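You operate a simulated robot arm through the tools that you are given. There is no shell and no other tool. Be economical: measure what you need, move in short steps, check, and stop when the job is done.

Carry out the task below with a simulated robot arm. There is one attempt and no reset: what you move stays moved.

TASK
Clamp the blue spool, deburr it, then seat the go plug in its bore.
Fine: use the deburr block and put it down on the black mat.
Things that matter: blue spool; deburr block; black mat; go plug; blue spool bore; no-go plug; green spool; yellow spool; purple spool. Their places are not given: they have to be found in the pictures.

Only the result counts: the job must be done as asked and must still hold three seconds after the hand-in. Knocking over, shifting, dropping, spilling or breaking anything else fails it.

THE ROBOT
A 7-joint arm with a two-finger parallel gripper, fixed in place. Base frame: the origin is at the foot of the arm, x ahead of it, y to its left, z up; the work surface is at about z = 0. Readings come in mm, degrees, newtons and seconds.
With the tool pointing down near the work surface it reaches from about 240 to 620 mm from the base axis. Its first joint turns from -66.0 to 66.0 degrees. Payload 2.6 kg.
The TCP is the grasp point between the finger pads, 30 mm short of the fingertips. In the tool frame z runs along the fingers and y along their closing line. Largest opening 94 mm; finger width 28, thickness 10; the body of the gripper, 50 by 96 mm, starts 55 mm behind the TCP.
Orientation is told as [roll, pitch, yaw] about the base's x, y, z axes, in that order, counted from this pose: with the fingers straight down and closing along the base's y, the tool's x points along the base's -x, its y along +y and its z along -z.

THE INTERFACE
- The arm moves only by the tool servo_tool. Its argument "series" is text: rows parted by semicolons, each of 6 numbers parted by spaces: the shift along the tool's x, y, z in units of 50 mm (1.0 is 50 mm), then the turn, a rotation vector about the tool's x, y, z in units of 5 degrees (1.0 is 5 degrees). In form: dx dy dz rx ry rz; .... A call has 1 to 10 rows; each row shifts and turns the commanded pose from where the row before left it, along the tool's axes as they then stand. "hand" is the finger opening in mm, from 0 to 94, set as the call begins (left out, the last holds). A call with a number of a shift or a turn outside -1 to 1 is refused whole. Rows are played at 5 a second. More than 50 mm and 8.6 degrees between two rows, or a gripper value outside its range, and nothing of the call is played. Where a pose cannot be reached the arm comes as near as it can. A force on the tool above 70 N (or 10 N above the force at the start of the call, whichever is more), or a blocked arm, ends the call early, and 0.2 s more pass. The fingers move at their own pace (about 72 mm/s each) and stop on an object; they squeeze with about 31 N. The grip force told is the motor's: it shows also when the fingers shut on nothing. Time passes only in rows, and 0.2 s behind the last, so rows that do not move let the fingers close. It gives the time, the measured TCP pose, the force on the tool (base axes), the opening and the grip force at its end, in the units of the frame above (readings bear some noise), and new pictures: "pictures" is both (left out), scene, wrist or none.
- Cameras (640 x 400 px; columns grow to the right, rows downward): "scene" is fixed at [35.5, 419.6, 571.9]; the picture's right is [-0.88, -0.48, 0.00], its down [-0.28, 0.51, -0.81] and it looks along [0.39, -0.71, -0.59] (base axes); focal length 214 px, centre (320, 200). "wrist" rides on the gripper at [-37, 0, -58] in the tool frame; the picture's right is [0.00, -1.00, 0.00], its down [0.97, 0.00, -0.24] and it looks along [0.24, 0.00, 0.97] (tool axes); focal length 218 px, centre (320, 200).
- locate(camera, pixels): for up to 12 pixels [column, row] of the newest picture of that camera ("zoom" is the newest enlarged one), the place [x, y, z] in the base frame of the surface seen there, good to about 2 mm, but the place of the scene camera against the robot may be out by one fixed shift of up to 18 mm in any direction. The clock stands still meanwhile.
- close_up(camera, box): a new picture of the part [left, top, right, bottom] of that camera's present view, enlarged. The clock stands still meanwhile.
- sign_off(): hands the job in; it is judged then, once.

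Go step by step. Measure first, check grasps and placings, and put right what went wrong. The budget is 80 turns and 120 pictures, counting those below and the enlarged ones. Unless the task says otherwise, let go and move clear before handing in, and close with one line.

The tools are called after "Emit:" as a command line: name --argument value ..., lists and objects as JSON in quotes. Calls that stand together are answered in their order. servo_tool: Moves the arm, as the interface text tells. Its arguments: {"type":"object","properties":{"series":{"type":"string"},"hand":{"type":"number"},"pictures":{"type":"string","enum":["both","scene","wrist","none"]}},"required":["series"]} The other tools are called the same way: locate (camera, pixels) gives the place of the surface under pixels of a picture; close_up (camera, box) takes an enlarged picture of a part of a camera's view; sign_off () hands the job in.

At the start:

```text
clock: 0.0
eef_pos: [362.0, 0.4, 420.2]
tool_rot: [-0.1, 0.1, 0.0]
wrist_force: [0.1, 0.1, 0.5]
opening: 94.1
gripper_force: 0.0
```

scene: 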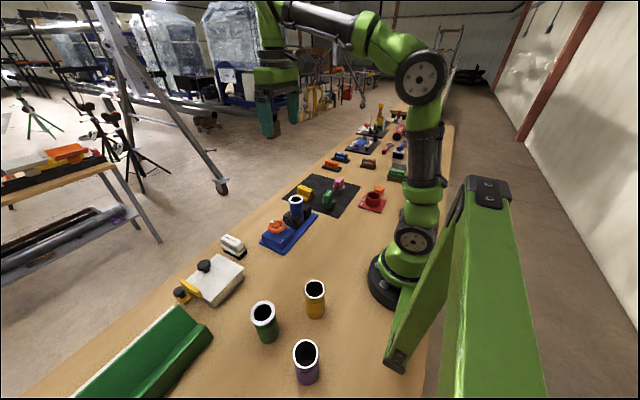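
wrist: 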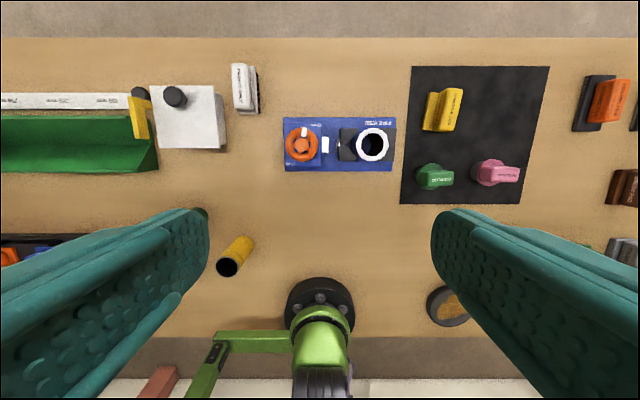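

The wrist picture shows a blue fixture with an orange knob at (302,145) and a spool standing in it at (372,145). The black mat at (475,135) holds yellow, green and pink items. I'll enlarge these parts first.

Emit:
close_up --camera "wrist" --box '[220, 50, 420, 190]'

Emit:
close_up --camera "wrist" --box '[390, 50, 640, 210]'

Emit:
close_up --camera "scene" --box '[210, 150, 410, 270]'

Emit:
close_up --camera "scene" --box '[320, 90, 460, 190]'

Emit:
locate --camera "wrist" --pixels '[[302, 145], [302, 130], [372, 132], [372, 145], [442, 108], [434, 177], [500, 173], [245, 88], [325, 145], [347, 145], [288, 120], [410, 70]]'

```text
2.86 times, centred on (320, 120) of wrist
```

zoom: 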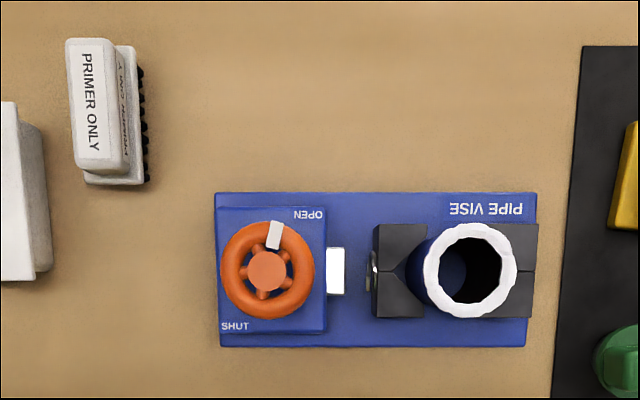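

```text
2.50 times, centred on (515, 130) of wrist
```

zoom: 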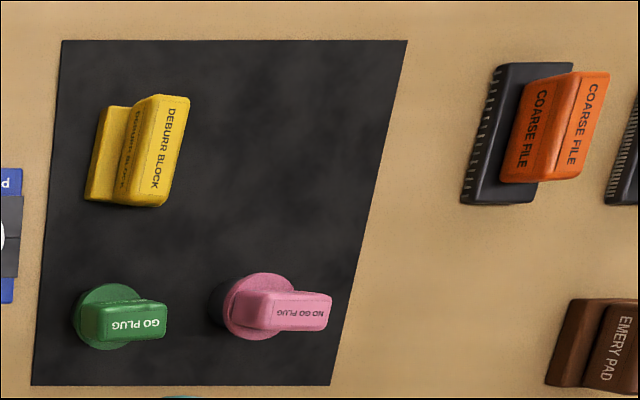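

```text
3.20 times, centred on (310, 210) of scene
```

zoom: 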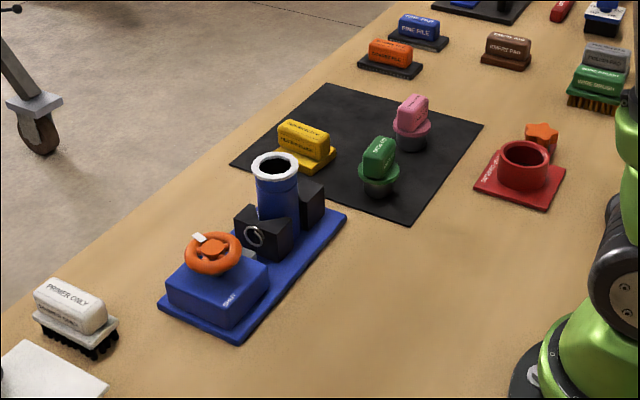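

```text
4.00 times, centred on (390, 140) of scene
```

zoom: 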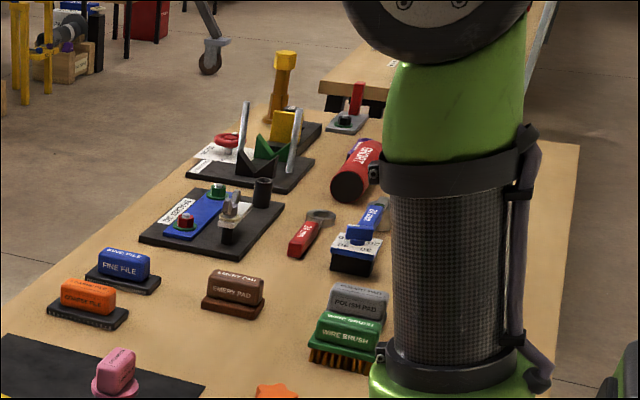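

```text
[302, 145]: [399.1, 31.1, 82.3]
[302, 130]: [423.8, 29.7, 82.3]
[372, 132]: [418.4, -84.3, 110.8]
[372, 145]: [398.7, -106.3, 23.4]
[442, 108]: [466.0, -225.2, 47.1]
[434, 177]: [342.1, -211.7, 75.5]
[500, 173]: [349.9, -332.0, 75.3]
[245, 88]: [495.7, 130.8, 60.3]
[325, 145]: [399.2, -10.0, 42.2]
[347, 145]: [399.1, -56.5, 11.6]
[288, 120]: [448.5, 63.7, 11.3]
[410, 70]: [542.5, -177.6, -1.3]
```

The knob centre is near (400,32,82) and its white pointer is near OPEN. I'll move above it for a closer look.

Emit:
servo_tool --series "-0.4 0.3 0.8 0 0 0; -0.36 0.32 0.8 0 0 0; 0 0 0.8 0 0 0; 0 0 0.8 0 0 0; 0 0 0.8 0 0 0; 0 0 0 0 0 0" --hand 94

```text
clock: 1.4
eef_pos: [399.6, 30.5, 221.0]
tool_rot: [0.0, 0.0, 0.0]
wrist_force: [-0.6, 0.3, -0.8]
opening: 94.0
gripper_force: 0.1
```

scene: 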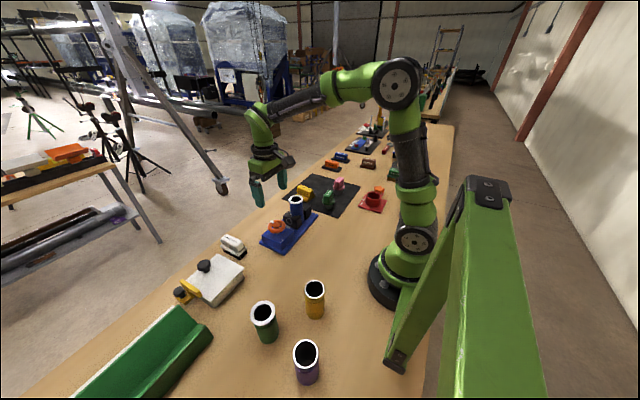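
wrist: 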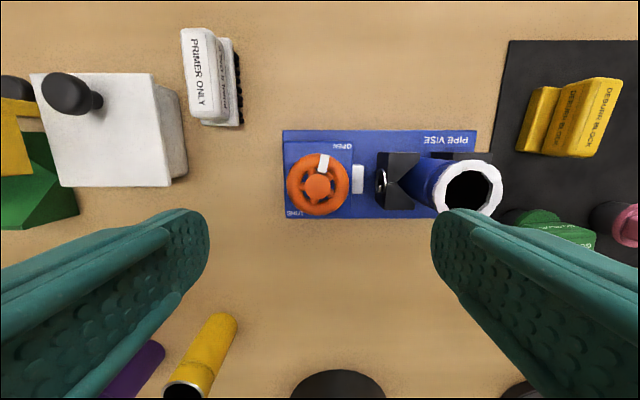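

Emit:
close_up --camera "wrist" --box '[270, 120, 398, 220]'

Emit:
locate --camera "wrist" --pixels '[[318, 188], [290, 188], [347, 185], [318, 212], [322, 160], [345, 212], [342, 145], [359, 180], [400, 168], [470, 165], [395, 205], [296, 145]]'

```text
4.00 times, centred on (334, 170) of wrist
```

zoom: 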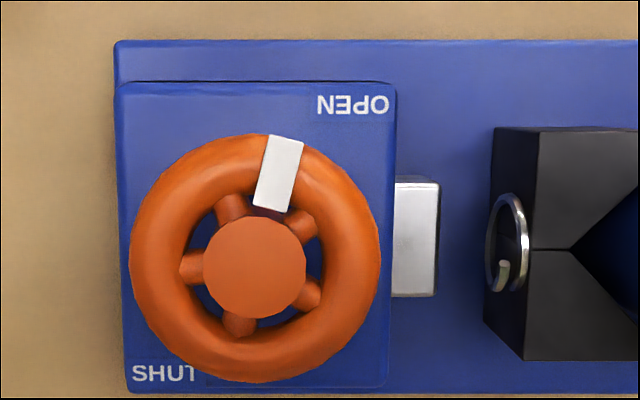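

```text
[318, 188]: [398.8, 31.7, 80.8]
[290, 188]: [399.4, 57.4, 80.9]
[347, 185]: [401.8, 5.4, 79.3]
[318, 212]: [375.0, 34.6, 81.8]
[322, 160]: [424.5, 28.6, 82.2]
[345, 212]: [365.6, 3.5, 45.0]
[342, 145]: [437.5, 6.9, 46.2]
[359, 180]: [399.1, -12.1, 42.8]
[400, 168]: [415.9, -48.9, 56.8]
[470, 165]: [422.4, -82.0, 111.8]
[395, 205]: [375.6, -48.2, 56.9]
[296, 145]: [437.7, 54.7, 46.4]
```

The wheel is centred at (400,31), with its rim top at z 82 and the block top at z 46. I'll lower to z≈82 and grip the rim.

Emit:
servo_tool --series "0 0.02 0.8 0 0 0; 0 0 0.8 0 0 0; 0 0 0.8 0 0 0; 0 0 0.38 0 0 0; 0 0 0 0 0 0" --hand 94 --pictures "none"

Emit:
servo_tool --series "0 0 0 0 0 0; 0 0 0 0 0 0; 0 0 0 0 0 0; 0 0 0 0 0 0" --hand 40

```text
clock: 2.6
eef_pos: [399.7, 31.3, 81.8]
tool_rot: [-0.1, 0.0, 0.0]
wrist_force: [-0.3, -0.4, 1.0]
opening: 93.8
gripper_force: 0.0
```

```text
clock: 3.6
eef_pos: [398.8, 32.7, 80.7]
tool_rot: [0.2, -0.1, 0.1]
wrist_force: [4.8, 13.4, -7.6]
opening: 59.6
gripper_force: 45.0
```

scene: 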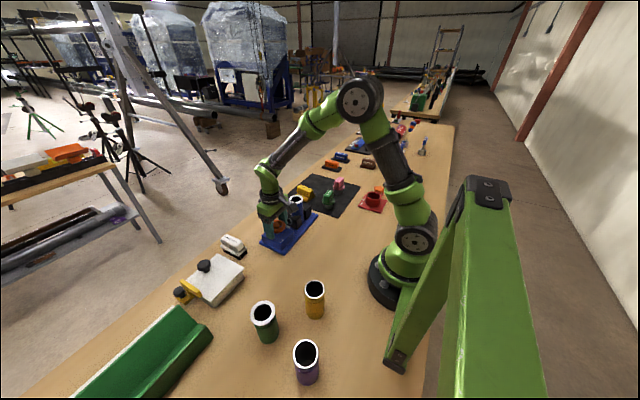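
wrist: 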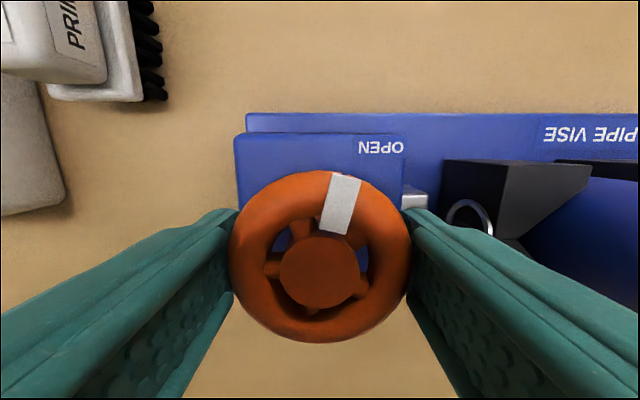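

The rim is gripped at 59.6 mm with the centre slightly toward +y, so I'll correct by about 1 mm. Then I'll test a clockwise turn of 20°.

Emit:
servo_tool --series "0 0.03 0 0 0 0; 0 0 0 0 0 1; 0 0 0 0 0 1; 0 0 0 0 0 1; 0 0 0 0 0 1; 0 0 0 0 0 0" --hand 40 --pictures "wrist"

```text
clock: 5.0
eef_pos: [400.0, 33.0, 81.3]
tool_rot: [0.0, -0.1, -20.1]
wrist_force: [17.8, 2.9, -16.5]
opening: 59.7
gripper_force: 45.3
```

wrist: 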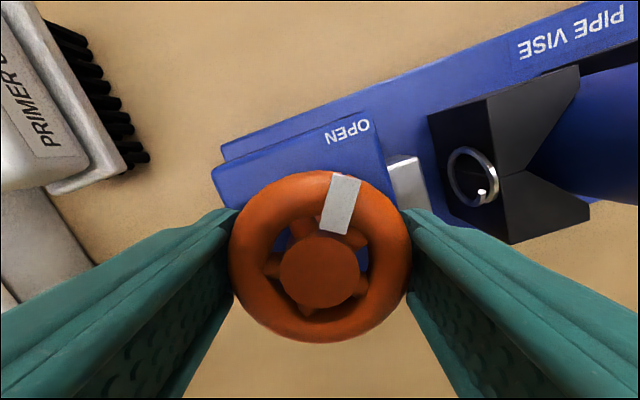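

Emit:
locate --camera "wrist" --pixels '[[397, 165], [412, 162], [424, 200], [435, 118], [575, 70], [470, 195], [342, 205], [515, 240]]'

Emit:
close_up --camera "wrist" --box '[320, 80, 640, 280]'

```text
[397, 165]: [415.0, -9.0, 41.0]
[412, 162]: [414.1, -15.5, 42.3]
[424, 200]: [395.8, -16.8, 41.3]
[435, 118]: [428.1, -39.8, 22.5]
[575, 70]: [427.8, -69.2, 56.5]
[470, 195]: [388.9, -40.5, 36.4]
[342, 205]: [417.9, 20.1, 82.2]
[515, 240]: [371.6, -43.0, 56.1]
```

```text
2.00 times, centred on (480, 180) of wrist
```

zoom: 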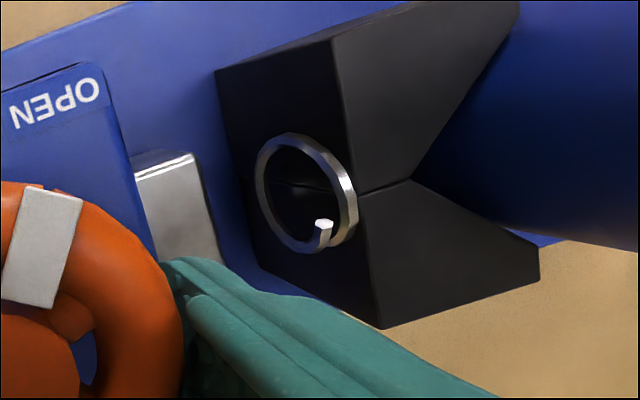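

Emit:
locate --camera "wrist" --pixels '[[489, 102], [492, 120], [500, 170], [510, 238], [523, 178], [530, 174]]'

```text
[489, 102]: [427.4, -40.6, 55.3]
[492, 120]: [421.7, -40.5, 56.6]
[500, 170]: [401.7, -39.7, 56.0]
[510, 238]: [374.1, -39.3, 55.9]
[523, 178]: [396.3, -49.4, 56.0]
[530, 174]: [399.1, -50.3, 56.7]
```

The jaw edge reads y≈-40, possibly 1–2 mm further than before. I'll continue clockwise another 40° and compare.

Emit:
servo_tool --series "0 0 0 0 0 1; 0 0 0 0 0 1; 0 0 0 0 0 1; 0 0 0 0 0 1; 0 0 0 0 0 1; 0 0 0 0 0 1; 0 0 0 0 0 1; 0 0 0 0 0 1; 0 0 0 0 0 0" --hand 40 --pictures "wrist"

```text
clock: 7.0
eef_pos: [398.8, 33.5, 82.3]
tool_rot: [0.2, -0.1, -60.1]
wrist_force: [22.9, -2.9, -24.4]
opening: 59.5
gripper_force: 45.7
```

wrist: 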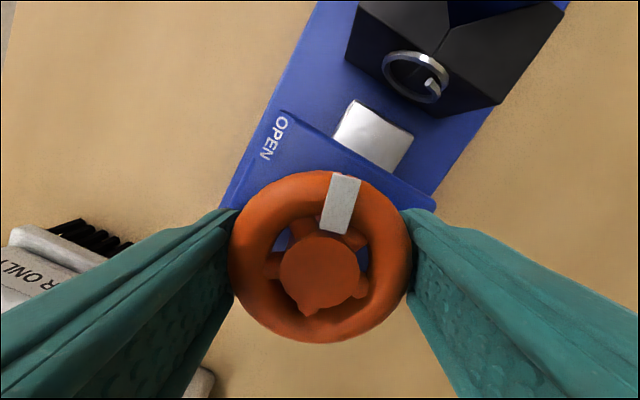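

Emit:
locate --camera "wrist" --pixels '[[395, 25], [440, 55], [480, 82], [445, 38], [412, 138], [355, 104], [385, 122]]'

```text
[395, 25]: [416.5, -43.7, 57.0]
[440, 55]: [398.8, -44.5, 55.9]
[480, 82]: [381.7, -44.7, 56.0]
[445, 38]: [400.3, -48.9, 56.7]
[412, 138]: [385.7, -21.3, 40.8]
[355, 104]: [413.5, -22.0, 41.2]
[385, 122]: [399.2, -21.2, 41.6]
```

The rod end advanced from y -16.8 to -21.5 and the jaw follows, so clockwise shuts it. I'll continue.

Emit:
servo_tool --series "0 0 0 0 0 1; 0 0 0 0 0 1; 0 0 0 0 0 1; 0 0 0 0 0 1; 0 0 0 0 0 1; 0 0 0 0 0 1; 0 0 0 0 0 1; 0 0 0 0 0 1; 0 0 0 0 0 1; 0 0 0 0 0 0" --hand 40 --pictures "both"

```text
clock: 9.2
eef_pos: [399.8, 31.8, 81.2]
tool_rot: [0.3, 0.0, -105.0]
wrist_force: [29.1, -1.3, -18.6]
opening: 59.6
gripper_force: 45.0
```

scene: 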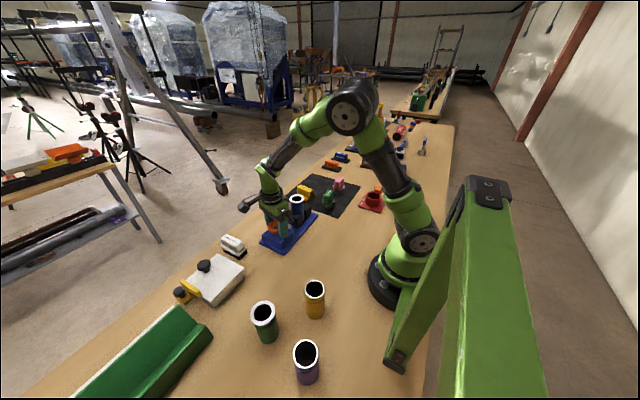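
wrist: 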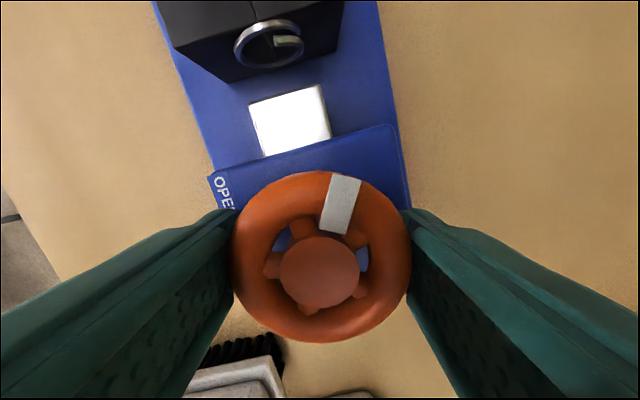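

Emit:
servo_tool --series "0 0 0 0 0 1; 0 0 0 0 0 1; 0 0 0 0 0 1; 0 0 0 0 0 1; 0 0 0 0 0 1; 0 0 0 0 0 1; 0 0 0 0 0 0" --hand 40 --pictures "wrist"

```text
clock: 10.8
eef_pos: [399.7, 33.7, 81.7]
tool_rot: [0.3, 0.1, -135.0]
wrist_force: [24.5, -6.8, -14.5]
opening: 59.5
gripper_force: 44.6
```

wrist: 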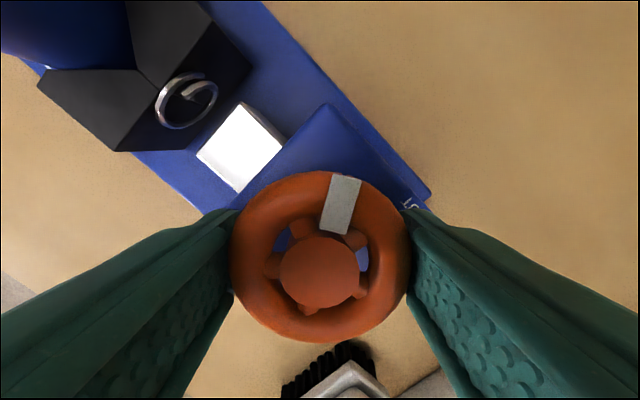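

Emit:
servo_tool --series "0 0 0 0 0 1; 0 0 0 0 0 1; 0 0 0 0 0 1; 0 0 0 0 0 1; 0 0 0 0 0 1; 0 0 0 0 0 0" --hand 40 --pictures "wrist"

```text
clock: 12.2
eef_pos: [399.6, 31.5, 81.7]
tool_rot: [0.2, 0.2, -159.9]
wrist_force: [22.5, -7.0, -12.4]
opening: 59.3
gripper_force: 44.7
```

wrist: 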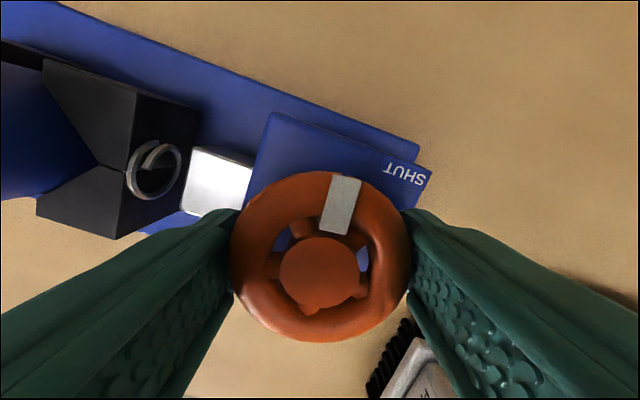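

Emit:
servo_tool --series "0 0 0 0 0 1; 0 0 0 0 0 1; 0 0 0 0 0 1; 0 0 0 0 0 1; 0 0 0 0 0 0" --hand 40 --pictures "wrist"

```text
clock: 13.4
eef_pos: [399.9, 33.2, 82.8]
tool_rot: [0.2, 0.2, 180.0]
wrist_force: [14.2, -6.1, -0.5]
opening: 59.3
gripper_force: 44.6
```

wrist: 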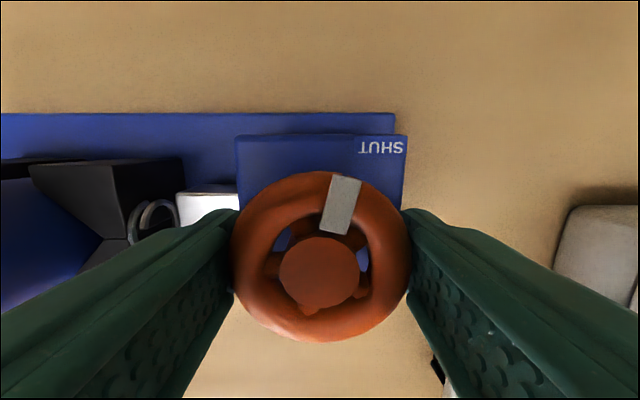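

The pointer now stands to SHUT as it first stood to OPEN. I'll check whether the jaw touches the spool, then try a bit more.

Emit:
servo_tool --series "0 0 0 0 0 1; 0 0 0 0 0 1; 0 0 0 0 0 1; 0 0 0 0 0 0" --hand 40 --pictures "both"

Emit:
close_up --camera "scene" --box '[240, 170, 340, 260]'

```text
clock: 14.4
eef_pos: [399.5, 32.8, 81.8]
tool_rot: [0.0, 0.3, 165.0]
wrist_force: [21.1, -5.7, -5.0]
opening: 59.5
gripper_force: 44.9
```

scene: 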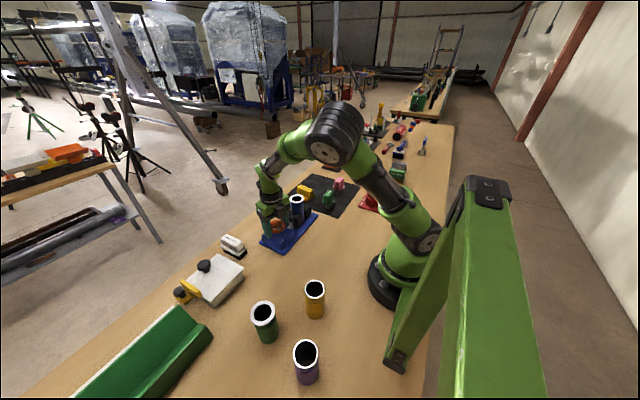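
wrist: 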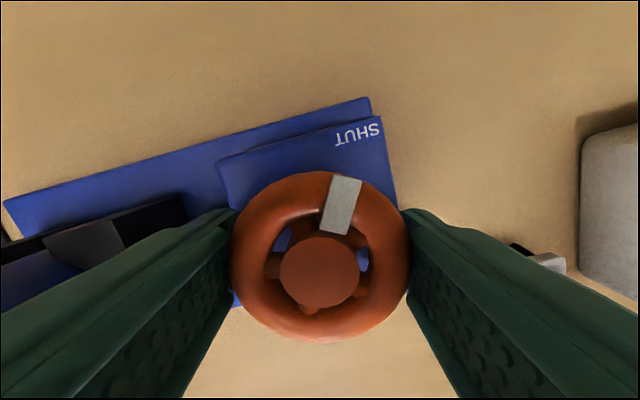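

```text
4.44 times, centred on (290, 215) of scene
```

zoom: 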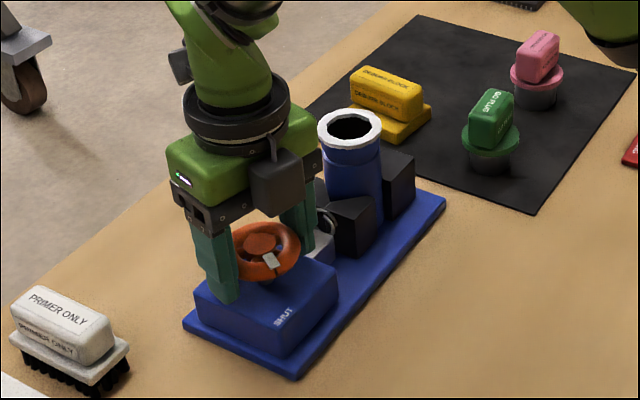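

No slip yet: the pointer is still at (342,205) in the hand. I'll turn a little more.

Emit:
servo_tool --series "0 0 0 0 0 1; 0 0 0 0 0 1; 0 0 0 0 0 1; 0 0 0 0 0 0" --hand 40 --pictures "wrist"

```text
clock: 15.4
eef_pos: [398.4, 33.3, 81.5]
tool_rot: [0.0, -0.1, 149.9]
wrist_force: [1.7, -1.6, -1.9]
opening: 59.9
gripper_force: 44.3
```

wrist: 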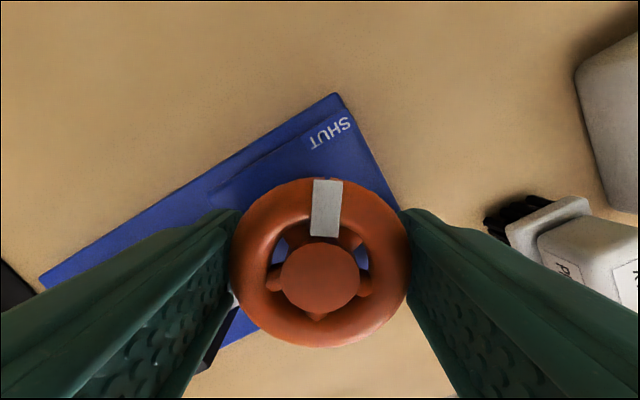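

The wheel slipped about 10° in the fingers (pointer now at (327,207)), so the stop is reached and the vise is shut. I'll release, rise and unwind the wrist partly.

Emit:
servo_tool --series "0 0 0 0 0 0; 0 0 0 0 0 0; 0 0 -0.4 0 0 0; 0 0 -0.8 0 0 0; 0 0 -0.8 0 0 -1; 0 0 -0.8 0 0 -1; 0 0 0 0 0 -1; 0 0 0 0 0 -1; 0 0 0 0 0 -1; 0 0 0 0 0 -1" --hand 94 --pictures "none"

Emit:
servo_tool --series "0 0 0 0 0 -1; 0 0 0 0 0 -1; 0 0 0 0 0 -1; 0 0 0 0 0 -1; 0 0 0 0 0 -1; 0 0 0 0 0 -1; 0 0 0 0 0 -1; 0 0 0 0 0 -1; 0 0 0 0 0 -1; 0 0 0 0 0 -1" --pictures "none"

Emit:
servo_tool --series "0 0 0 0 0 -1; 0 0 0 0 0 -1; 0 0 0 0 0 -1; 0 0 0 0 0 -1; 0 0 0 0 0 -1; 0 0 0 0 0 -1; 0 0 0 0 0 -1; 0 0 0 0 0 -1; 0 0 0 0 0 -1; 0 0 0 0 0 -1" --pictures "none"

Emit:
servo_tool --series "0 0 0 0 0 -1; 0 0 0 0 0 -1; 0 0 0 0 0 -1; 0 0 0 0 0 -1; 0 0 0 0 0 -1; 0 0 0 0 0 -1; 0 0 0 0 0 -1; 0 0 0 0 0 -1; 0 0 0 0 0 -1; 0 0 0 0 0 -1" --pictures "none"

Emit:
servo_tool --series "0 0 0 0 0 -1; 0 0 0 0 0 -1; 0 0 0 0 0 -1; 0 0 0 0 0 -1; 0 0 0 0 0 -1; 0 0 0 0 0 -1; 0 0 0 0 0 0"

```text
clock: 17.6
eef_pos: [399.0, 33.4, 222.4]
tool_rot: [0.0, -0.1, -179.9]
wrist_force: [0.4, -0.3, -0.3]
opening: 94.1
gripper_force: 0.1
```

```text
clock: 19.8
eef_pos: [398.0, 33.2, 222.0]
tool_rot: [0.0, 0.0, -129.9]
wrist_force: [-0.1, 0.2, 0.6]
opening: 94.0
gripper_force: 0.1
```

```text
clock: 22.0
eef_pos: [398.1, 33.0, 221.2]
tool_rot: [0.0, 0.0, -79.9]
wrist_force: [0.0, -0.6, -0.2]
opening: 94.2
gripper_force: 0.1
```

```text
clock: 24.2
eef_pos: [399.4, 33.3, 221.0]
tool_rot: [0.1, 0.0, -29.9]
wrist_force: [0.9, -0.3, 0.6]
opening: 94.0
gripper_force: 0.1
```

```text
clock: 25.8
eef_pos: [398.7, 32.2, 222.0]
tool_rot: [-0.1, 0.0, 0.0]
wrist_force: [0.2, -0.3, 0.6]
opening: 93.9
gripper_force: 0.0
```

scene: 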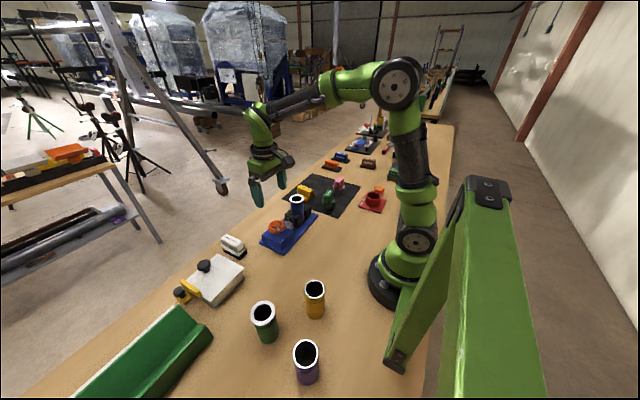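
wrist: 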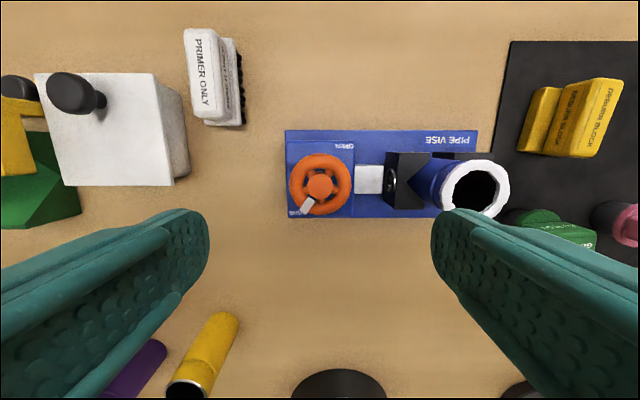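

The pointer is at SHUT. Next I'll look at the spool and the tools on the mat from above, around (400,-140,260).

Emit:
servo_tool --series "0 -0.9 -0.3 0 0 0; 0 -0.9 -0.3 0 0 0; 0 -0.9 -0.2 0 0 0; 0 -0.8 0 0 0 0; 0 0 0 0 0 0" --pictures "wrist"

Emit:
close_up --camera "wrist" --box '[160, 100, 320, 200]'

Emit:
close_up --camera "wrist" --box '[280, 60, 480, 260]'

```text
clock: 27.0
eef_pos: [398.3, -142.5, 262.8]
tool_rot: [0.0, 0.0, 0.1]
wrist_force: [0.4, -0.3, -0.1]
opening: 94.1
gripper_force: 0.0
```

wrist: 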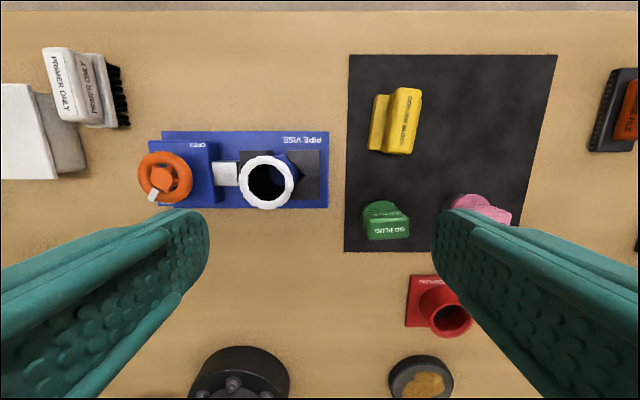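

```text
4.00 times, centred on (240, 150) of wrist
```

zoom: 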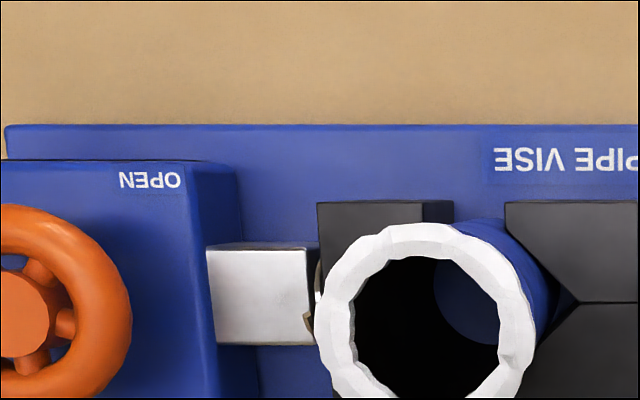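

```text
2.00 times, centred on (380, 160) of wrist
```

zoom: 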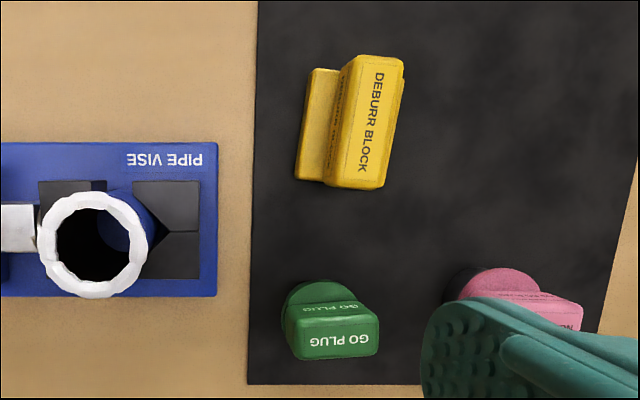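

Emit:
locate --camera "wrist" --pixels '[[242, 181], [292, 181], [267, 157], [267, 206], [408, 92], [404, 150], [396, 120], [419, 120], [374, 120], [380, 145], [383, 97], [378, 115]]'

Emit:
locate --camera "wrist" --pixels '[[388, 229], [369, 231], [408, 229], [388, 217], [388, 237], [380, 203], [366, 212], [383, 220], [478, 198], [490, 212], [410, 205], [349, 250]]'

```text
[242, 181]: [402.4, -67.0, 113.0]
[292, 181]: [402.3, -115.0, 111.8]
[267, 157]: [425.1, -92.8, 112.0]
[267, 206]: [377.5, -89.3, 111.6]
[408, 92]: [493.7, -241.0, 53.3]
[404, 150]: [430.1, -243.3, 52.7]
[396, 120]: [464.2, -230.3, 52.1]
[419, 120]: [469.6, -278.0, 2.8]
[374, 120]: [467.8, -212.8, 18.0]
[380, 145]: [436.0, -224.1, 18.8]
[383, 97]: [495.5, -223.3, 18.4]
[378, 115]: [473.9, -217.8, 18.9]
```

```text
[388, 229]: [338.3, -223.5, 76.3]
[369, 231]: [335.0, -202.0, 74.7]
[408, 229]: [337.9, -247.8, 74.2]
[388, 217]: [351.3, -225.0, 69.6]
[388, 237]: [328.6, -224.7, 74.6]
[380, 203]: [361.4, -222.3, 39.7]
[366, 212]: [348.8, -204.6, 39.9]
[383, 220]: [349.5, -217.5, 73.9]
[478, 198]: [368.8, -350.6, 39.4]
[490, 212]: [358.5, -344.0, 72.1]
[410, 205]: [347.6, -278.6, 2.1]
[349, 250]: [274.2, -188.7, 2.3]
```

The burred rim is centred at about (401,-91,112). The deburr block's handle is centred near (461,-241.5), top at z 53, tilted about 3.5°. I'll go down in two steps and grip it.

Emit:
servo_tool --series "-0.65 -1 0 0 0 0; -0.6 -0.98 0 0 0 0; 0 0 0.8 0 0 0.7; 0 0 0.8 0 0 0; 0 0 0.6 0 0 0; 0 0 0 0 0 0" --hand 80 --pictures "wrist"

```text
refused: row 1 steps farther than a row can; nothing moved
```

Emit:
servo_tool --series "-0.45 -0.66 0 0 0 0; -0.4 -0.66 0 0 0 0; -0.4 -0.66 0 0 0 0; 0 0 0.8 0 0 0.7; 0 0 0.8 0 0 0; 0 0 0.6 0 0 0; 0 0 0 0 0 0" --hand 80 --pictures "wrist"

```text
clock: 28.6
eef_pos: [461.7, -240.8, 150.3]
tool_rot: [0.0, -0.1, -3.4]
wrist_force: [-0.1, 1.0, -0.1]
opening: 80.2
gripper_force: 0.0
```

wrist: 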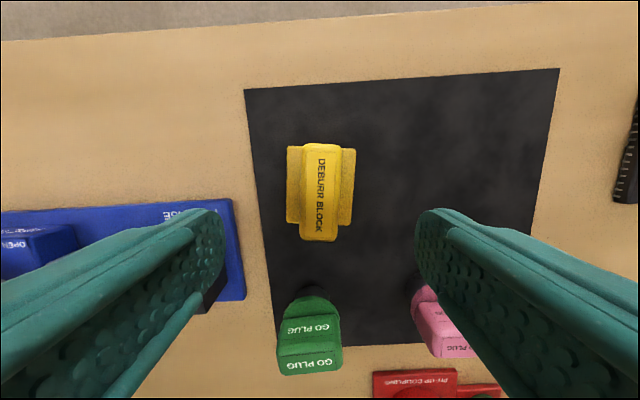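

Emit:
locate --camera "wrist" --pixels '[[305, 190], [338, 190], [321, 147], [319, 230], [290, 190], [351, 190], [310, 330], [285, 330], [338, 330], [310, 300], [455, 320]]'

```text
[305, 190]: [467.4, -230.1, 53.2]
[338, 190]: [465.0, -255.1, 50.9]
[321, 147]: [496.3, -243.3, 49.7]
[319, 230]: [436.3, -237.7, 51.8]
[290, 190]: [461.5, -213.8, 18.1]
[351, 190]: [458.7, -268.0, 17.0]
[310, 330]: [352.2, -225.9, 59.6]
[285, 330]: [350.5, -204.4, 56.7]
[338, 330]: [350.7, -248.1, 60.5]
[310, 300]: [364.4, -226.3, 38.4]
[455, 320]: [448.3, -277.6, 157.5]
```

Handle centre confirmed at about (463,-242). I'll lower to z 52 and grip.

Emit:
servo_tool --series "-0.03 -0.02 0.7 0 0 0; 0 0 0.7 0 0 0; 0 0 0.55 0 0 0; 0 0 0 0 0 0" --hand 80 --pictures "none"

Emit:
servo_tool --series "0 0 0 0 0 0; 0 0 0 0 0 0; 0 0 0 0 0 0; 0 0 0 0 0 0" --hand 10 --pictures "wrist"

```text
clock: 29.6
eef_pos: [463.0, -240.8, 53.3]
tool_rot: [0.0, 0.0, -3.5]
wrist_force: [-0.1, 1.0, -0.5]
opening: 80.2
gripper_force: 0.0
```

```text
clock: 30.6
eef_pos: [463.2, -242.2, 54.1]
tool_rot: [0.0, 0.0, -3.4]
wrist_force: [-0.1, 0.9, -0.7]
opening: 34.0
gripper_force: 31.2
```

wrist: 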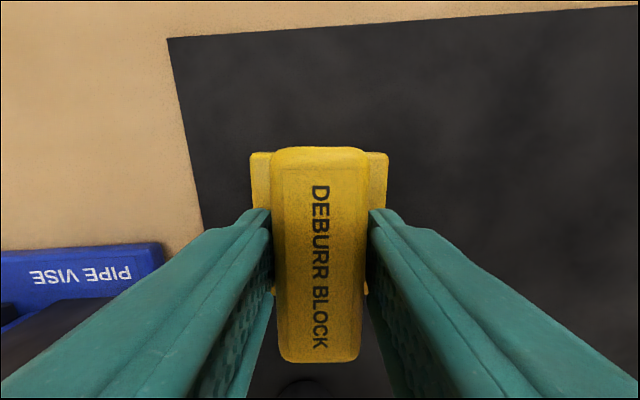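

Gripped at 34 mm. I'll lift and carry the block over the spool rim, staying about 20 mm above it.

Emit:
servo_tool --series "0 0 -0.6 0 0 0; 0 0 -0.7 0 0 0; 0 0 -0.7 0 0 0; 0 0 -0.7 0 0 0; 0.35 0.73 0 0 0 0; 0.35 0.73 0 0 0 0; 0.35 0.73 0 0 0 0; 0.36 0.74 0 0 0 0; 0 0 0 0 0 0" --hand 10

```text
clock: 32.6
eef_pos: [402.5, -90.4, 187.7]
tool_rot: [0.1, 0.0, -3.4]
wrist_force: [-0.5, 0.4, -1.1]
opening: 33.7
gripper_force: 31.4
```

scene: 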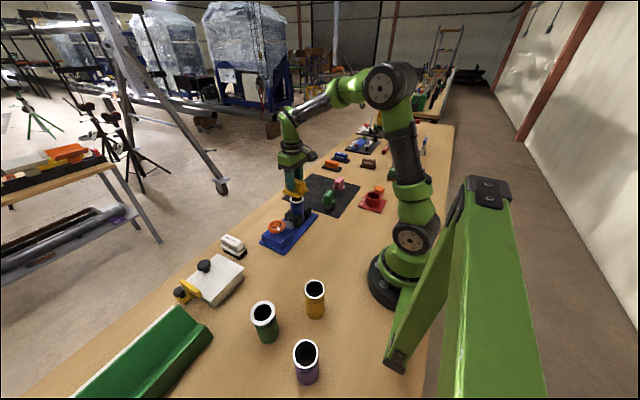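
wrist: 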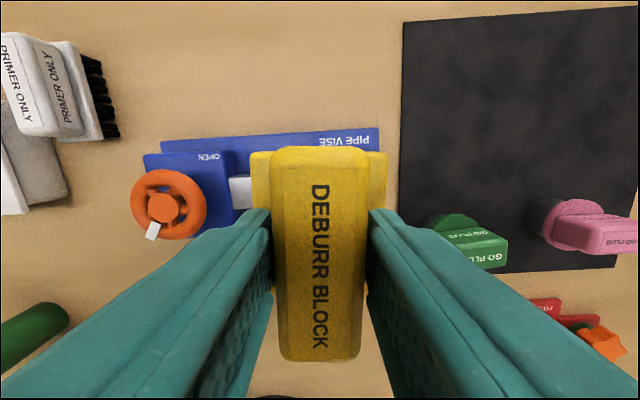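

I'll lower in small steps to contact, expected near TCP z 165.

Emit:
servo_tool --series "0 0 0.2 0 0 0; 0 0 0.12 0 0 0; 0 0 0.06 0 0 0; 0 0 0.04 0 0 0; 0 0 0.04 0 0 0; 0 0 0 0 0 0" --hand 10 --pictures "scene"

Emit:
close_up --camera "scene" --box '[250, 160, 350, 250]'

```text
clock: 34.0
eef_pos: [402.8, -91.5, 165.6]
tool_rot: [0.0, 0.0, -3.5]
wrist_force: [-1.5, 0.5, -0.8]
opening: 33.9
gripper_force: 31.1
```

scene: 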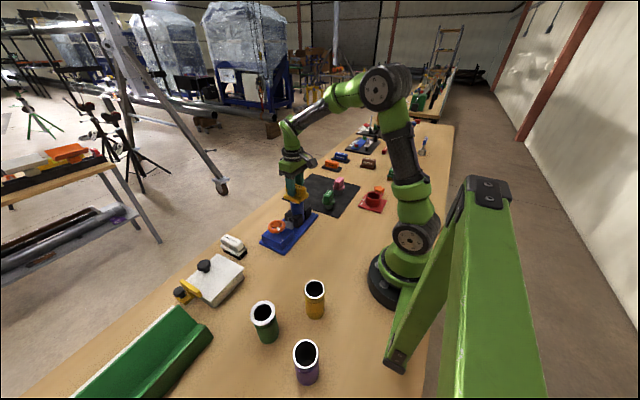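

```text
4.44 times, centred on (300, 205) of scene
```

zoom: 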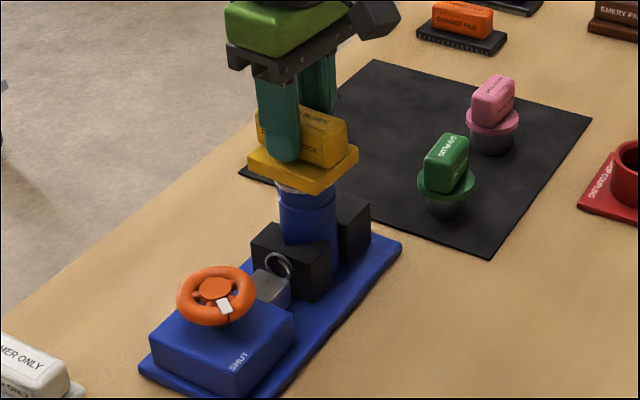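

No contact force yet, though the block is nearly on the rim. I'll lower in 1 mm steps.

Emit:
servo_tool --series "0 0 0.02 0 0 0; 0 0 0.02 0 0 0; 0 0 0.02 0 0 0; 0 0 0 0 0 0" --hand 10 --pictures "none"

```text
clock: 35.0
eef_pos: [402.0, -92.6, 163.4]
tool_rot: [0.0, 0.0, -3.5]
wrist_force: [0.1, 0.9, -1.2]
opening: 33.9
gripper_force: 31.3
```

Emit:
servo_tool --series "0 0 0.02 0 0 0; 0 0 0.02 0 0 0; 0 0 0.02 0 0 0; 0 0 0 0 0 0" --hand 10 --pictures "scene"

Emit:
close_up --camera "scene" --box '[270, 170, 330, 230]'

```text
clock: 36.0
eef_pos: [402.0, -90.4, 161.7]
tool_rot: [0.0, -0.3, -3.5]
wrist_force: [-4.2, 2.5, 26.5]
opening: 34.1
gripper_force: 30.6
```

scene: 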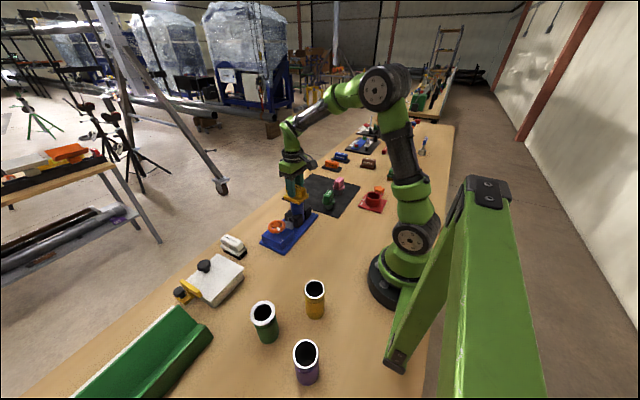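

```text
6.67 times, centred on (300, 200) of scene
```

zoom: 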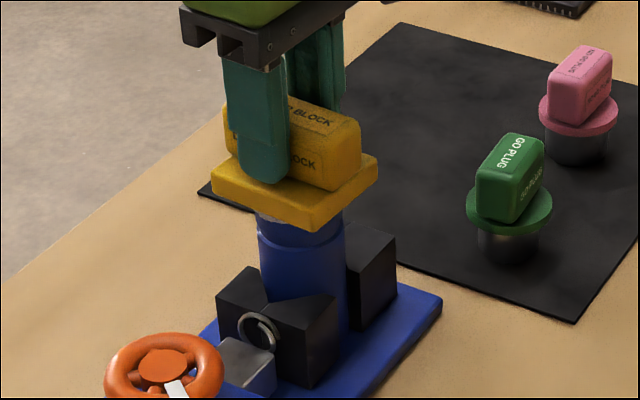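

Contact at 26 N, z≈162. I'll rub back and forth along the handle with modest strokes.

Emit:
servo_tool --series "0.2 0 -0.005 0 0 0; 0.1 0 0 0 0 0; -0.2 0 0 0 0 0; -0.2 0 0 0 0 0; -0.2 0 0 0 0 0; 0.2 0 0 0 0 0; 0.2 0 0 0 0 0; 0.2 0 0 0 0 0; -0.2 0 0 0 0 0; -0.1 0 0 0 0 0" --hand 10 --pictures "none"

Emit:
servo_tool --series "0 0.2 0 0 0 0; 0 0.1 0 0 0 0; 0 -0.2 0 0 0 0; 0 -0.2 0 0 0 0; 0 -0.2 0 0 0 0; 0 0.2 0 0 0 0; 0 0.2 0 0 0 0; 0 0.2 0 0 0 0; 0 -0.2 0 0 0 0; 0 -0.1 0 0 0 0" --hand 10 --pictures "none"

```text
clock: 38.2
eef_pos: [401.7, -91.8, 160.1]
tool_rot: [0.1, 0.2, -3.6]
wrist_force: [-1.7, 0.3, 2.9]
opening: 34.0
gripper_force: 30.7
```

```text
clock: 40.4
eef_pos: [403.2, -91.8, 159.8]
tool_rot: [0.0, 0.0, -3.4]
wrist_force: [0.1, -0.2, -1.4]
opening: 34.1
gripper_force: 30.2
```

The force dropped to zero at z≈160, so either the burr wore off or the block shifted in the grip. I'll lift and look.

Emit:
servo_tool --series "0 0 -0.6 0 0 0; 0 0 -0.6 0 0 0; 0 0 0 0 0 0" --hand 10 --pictures "both"

Emit:
close_up --camera "scene" --box '[270, 150, 340, 230]'

```text
clock: 41.2
eef_pos: [402.6, -92.3, 220.4]
tool_rot: [0.0, 0.0, -3.5]
wrist_force: [0.1, 0.5, -1.0]
opening: 33.7
gripper_force: 30.8
```

scene: 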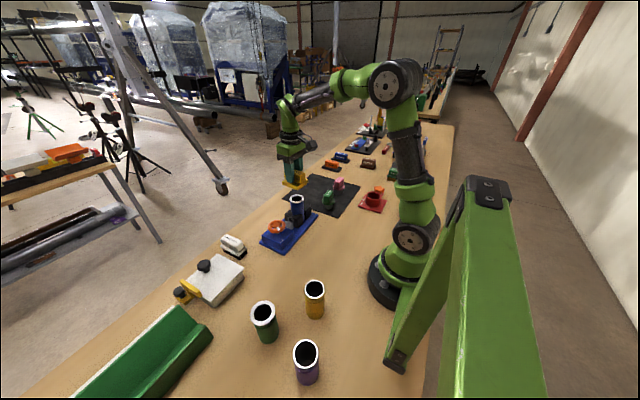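
wrist: 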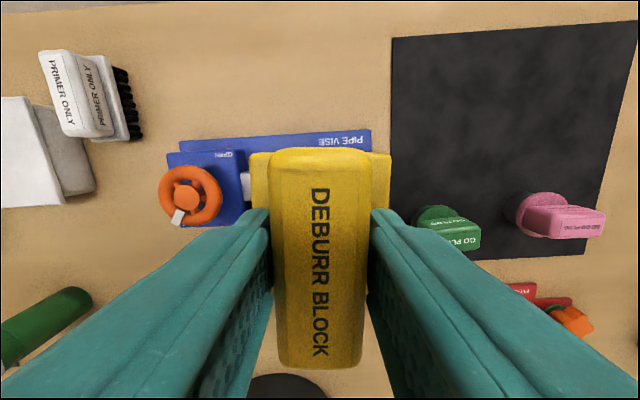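

```text
5.00 times, centred on (305, 190) of scene
```

zoom: 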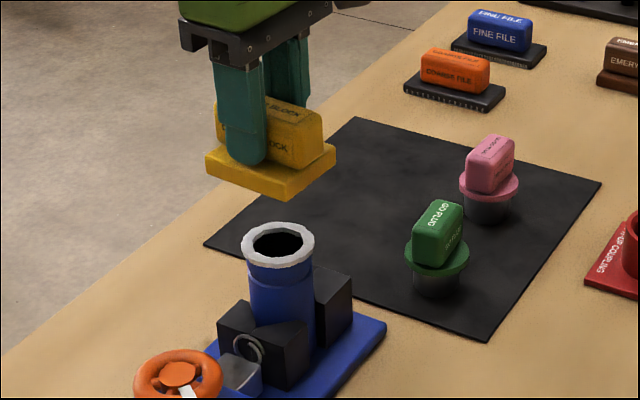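

The white burr is still there and the block has ridden up 2–3 mm in the grip. I'll press again lightly and rub with longer strokes, watching the force.

Emit:
servo_tool --series "0 0 0.6 0 0 0; 0 0 0.58 0 0 0; 0 0 0.02 0 0 0; 0 0 0.02 0 0 0; 0 0 0 0 0 0" --hand 10 --pictures "none"

```text
clock: 42.4
eef_pos: [401.0, -91.0, 161.5]
tool_rot: [-0.1, -0.1, -3.5]
wrist_force: [-1.5, 0.9, 10.4]
opening: 33.9
gripper_force: 31.0
```

Emit:
servo_tool --series "0.2 0 0.01 0 0 0; 0.2 0 0 0 0 0; -0.2 0 0 0 0 0; -0.2 0 0 0 0 0; -0.2 0 0 0 0 0; -0.2 0 0 0 0 0; 0.2 0 0 0 0 0; 0.2 0 0 0 0 0" --hand 10 --pictures "none"

Emit:
servo_tool --series "0.2 0 0.01 0 0 0; 0.2 0 0 0 0 0; -0.2 0 0 0 0 0; -0.2 0 0 0 0 0; -0.2 0 0 0 0 0; -0.2 0 0 0 0 0; 0.2 0 0 0 0 0; 0.2 0 0 0 0 0" --hand 10 --pictures "scene"

Emit:
close_up --camera "scene" --box '[270, 160, 340, 230]'

```text
clock: 44.2
eef_pos: [402.2, -90.7, 159.3]
tool_rot: [0.0, -0.2, -3.5]
wrist_force: [6.1, 2.3, 13.6]
opening: 33.8
gripper_force: 30.9
```

```text
clock: 46.0
eef_pos: [403.2, -91.1, 158.5]
tool_rot: [0.0, -0.1, -3.4]
wrist_force: [4.1, 1.5, 9.7]
opening: 33.9
gripper_force: 30.9
```

scene: 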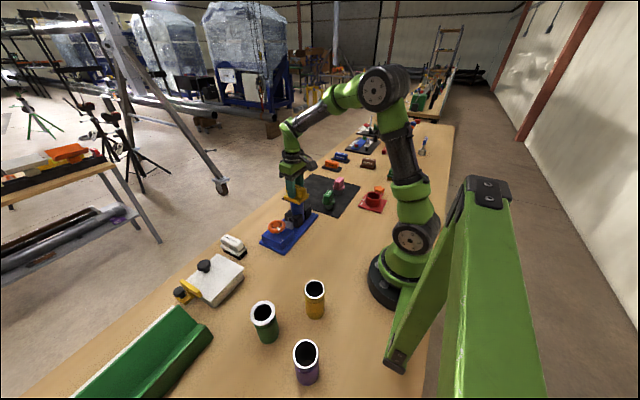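

```text
5.71 times, centred on (305, 195) of scene
```

zoom: 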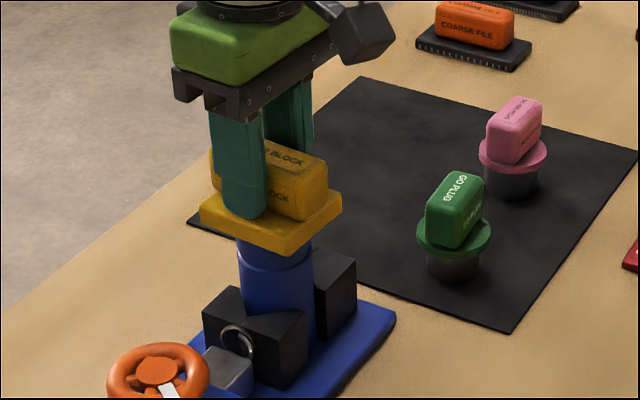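

Contact holds at 10–14 N. I'll continue with a couple of rounds in both directions and then inspect.

Emit:
servo_tool --series "0 0.2 0.01 0 0 0; 0 0.15 0 0 0 0; 0 -0.2 0 0 0 0; 0 -0.2 0 0 0 0; 0 -0.2 0 0 0 0; 0 -0.1 0 0 0 0; 0 0.2 0 0 0 0; 0 0.15 0 0 0 0" --hand 10 --pictures "none"

Emit:
servo_tool --series "0.2 0 0.01 0 0 0; 0.2 0 0 0 0 0; -0.2 0 0 0 0 0; -0.2 0 0 0 0 0; -0.2 0 0 0 0 0; -0.2 0 0 0 0 0; 0.2 0 0 0 0 0; 0.2 0 0 0 0 0" --hand 10 --pictures "none"

Emit:
servo_tool --series "0 0 -0.6 0 0 0; 0 0 -0.4 0 0 0; 0 0 0 0 0 0" --hand 10 --pictures "scene"

Emit:
close_up --camera "scene" --box '[270, 160, 340, 230]'

```text
clock: 47.8
eef_pos: [403.1, -93.5, 158.0]
tool_rot: [-0.3, 0.0, -3.6]
wrist_force: [-1.1, -8.8, 19.9]
opening: 34.0
gripper_force: 30.8
```

```text
clock: 49.6
eef_pos: [402.5, -92.6, 157.5]
tool_rot: [0.0, -0.2, -3.4]
wrist_force: [6.8, 0.4, 15.3]
opening: 33.8
gripper_force: 31.0
```

```text
clock: 50.4
eef_pos: [401.8, -90.3, 207.6]
tool_rot: [0.0, 0.1, -3.6]
wrist_force: [0.1, 0.8, -1.3]
opening: 33.8
gripper_force: 31.2
```

scene: 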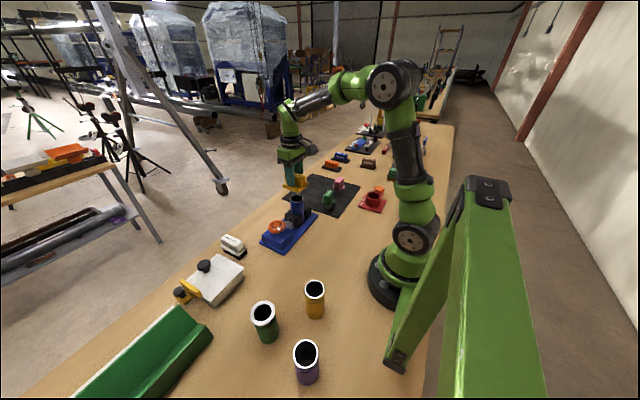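

```text
5.71 times, centred on (305, 195) of scene
```

zoom: 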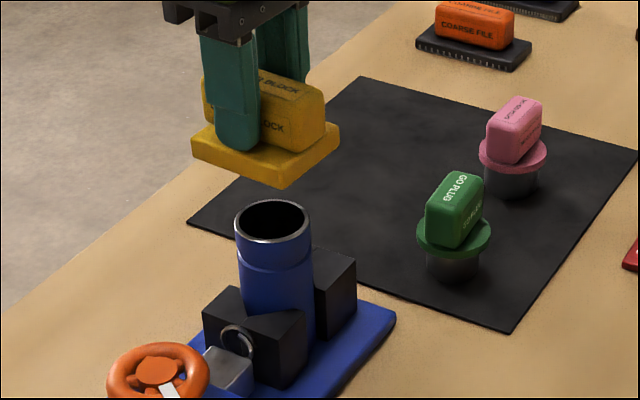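

The burr is gone: the rim is now bare metal. I'll carry the block back to its old place on the black mat and lower it gently.

Emit:
servo_tool --series "-0.35 -0.75 0 0 0 0; -0.35 -0.75 0 0 0 0; -0.35 -0.75 0 0 0 0; -0.36 -0.72 0 0 0 0; 0 0 0.8 0 0 0; 0 0 0.8 0 0 0; 0 0 0.8 0 0 0; 0 0 0.5 0 0 0; 0 0 0.1 0 0 0; 0 0 0 0 0 0" --hand 10 --pictures "scene"

Emit:
close_up --camera "scene" --box '[270, 150, 370, 220]'

```text
clock: 52.6
eef_pos: [463.2, -243.7, 56.9]
tool_rot: [0.0, 0.0, -3.5]
wrist_force: [0.1, -0.1, -0.4]
opening: 33.7
gripper_force: 31.3
```

scene: 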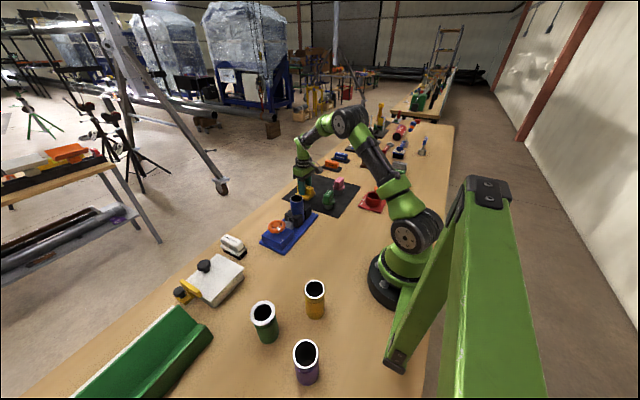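

```text
5.71 times, centred on (320, 185) of scene
```

zoom: 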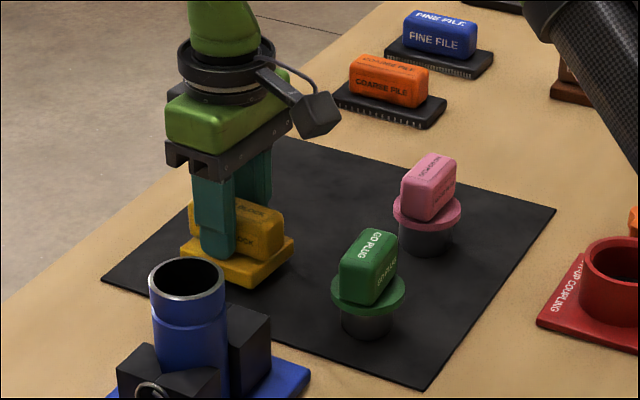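

I'll lower in 1 mm steps until contact, expected near z 49.

Emit:
servo_tool --series "0 0 0.04 0 0 0; 0 0 0.04 0 0 0; 0 0 0.03 0 0 0; 0 0 0.02 0 0 0; 0 0 0 0 0 0" --hand 10 --pictures "none"

```text
clock: 53.8
eef_pos: [463.3, -244.2, 50.8]
tool_rot: [0.1, 0.0, -3.7]
wrist_force: [-0.3, 0.7, -2.3]
opening: 34.1
gripper_force: 31.0
```

Emit:
servo_tool --series "0 0 0.02 0 0 0; 0 0 0.02 0 0 0; 0 0 0 0 0 0" --hand 10 --pictures "none"

```text
clock: 54.6
eef_pos: [462.9, -244.5, 47.9]
tool_rot: [0.0, 0.0, -3.4]
wrist_force: [-1.6, 0.8, -0.1]
opening: 33.9
gripper_force: 31.4
```

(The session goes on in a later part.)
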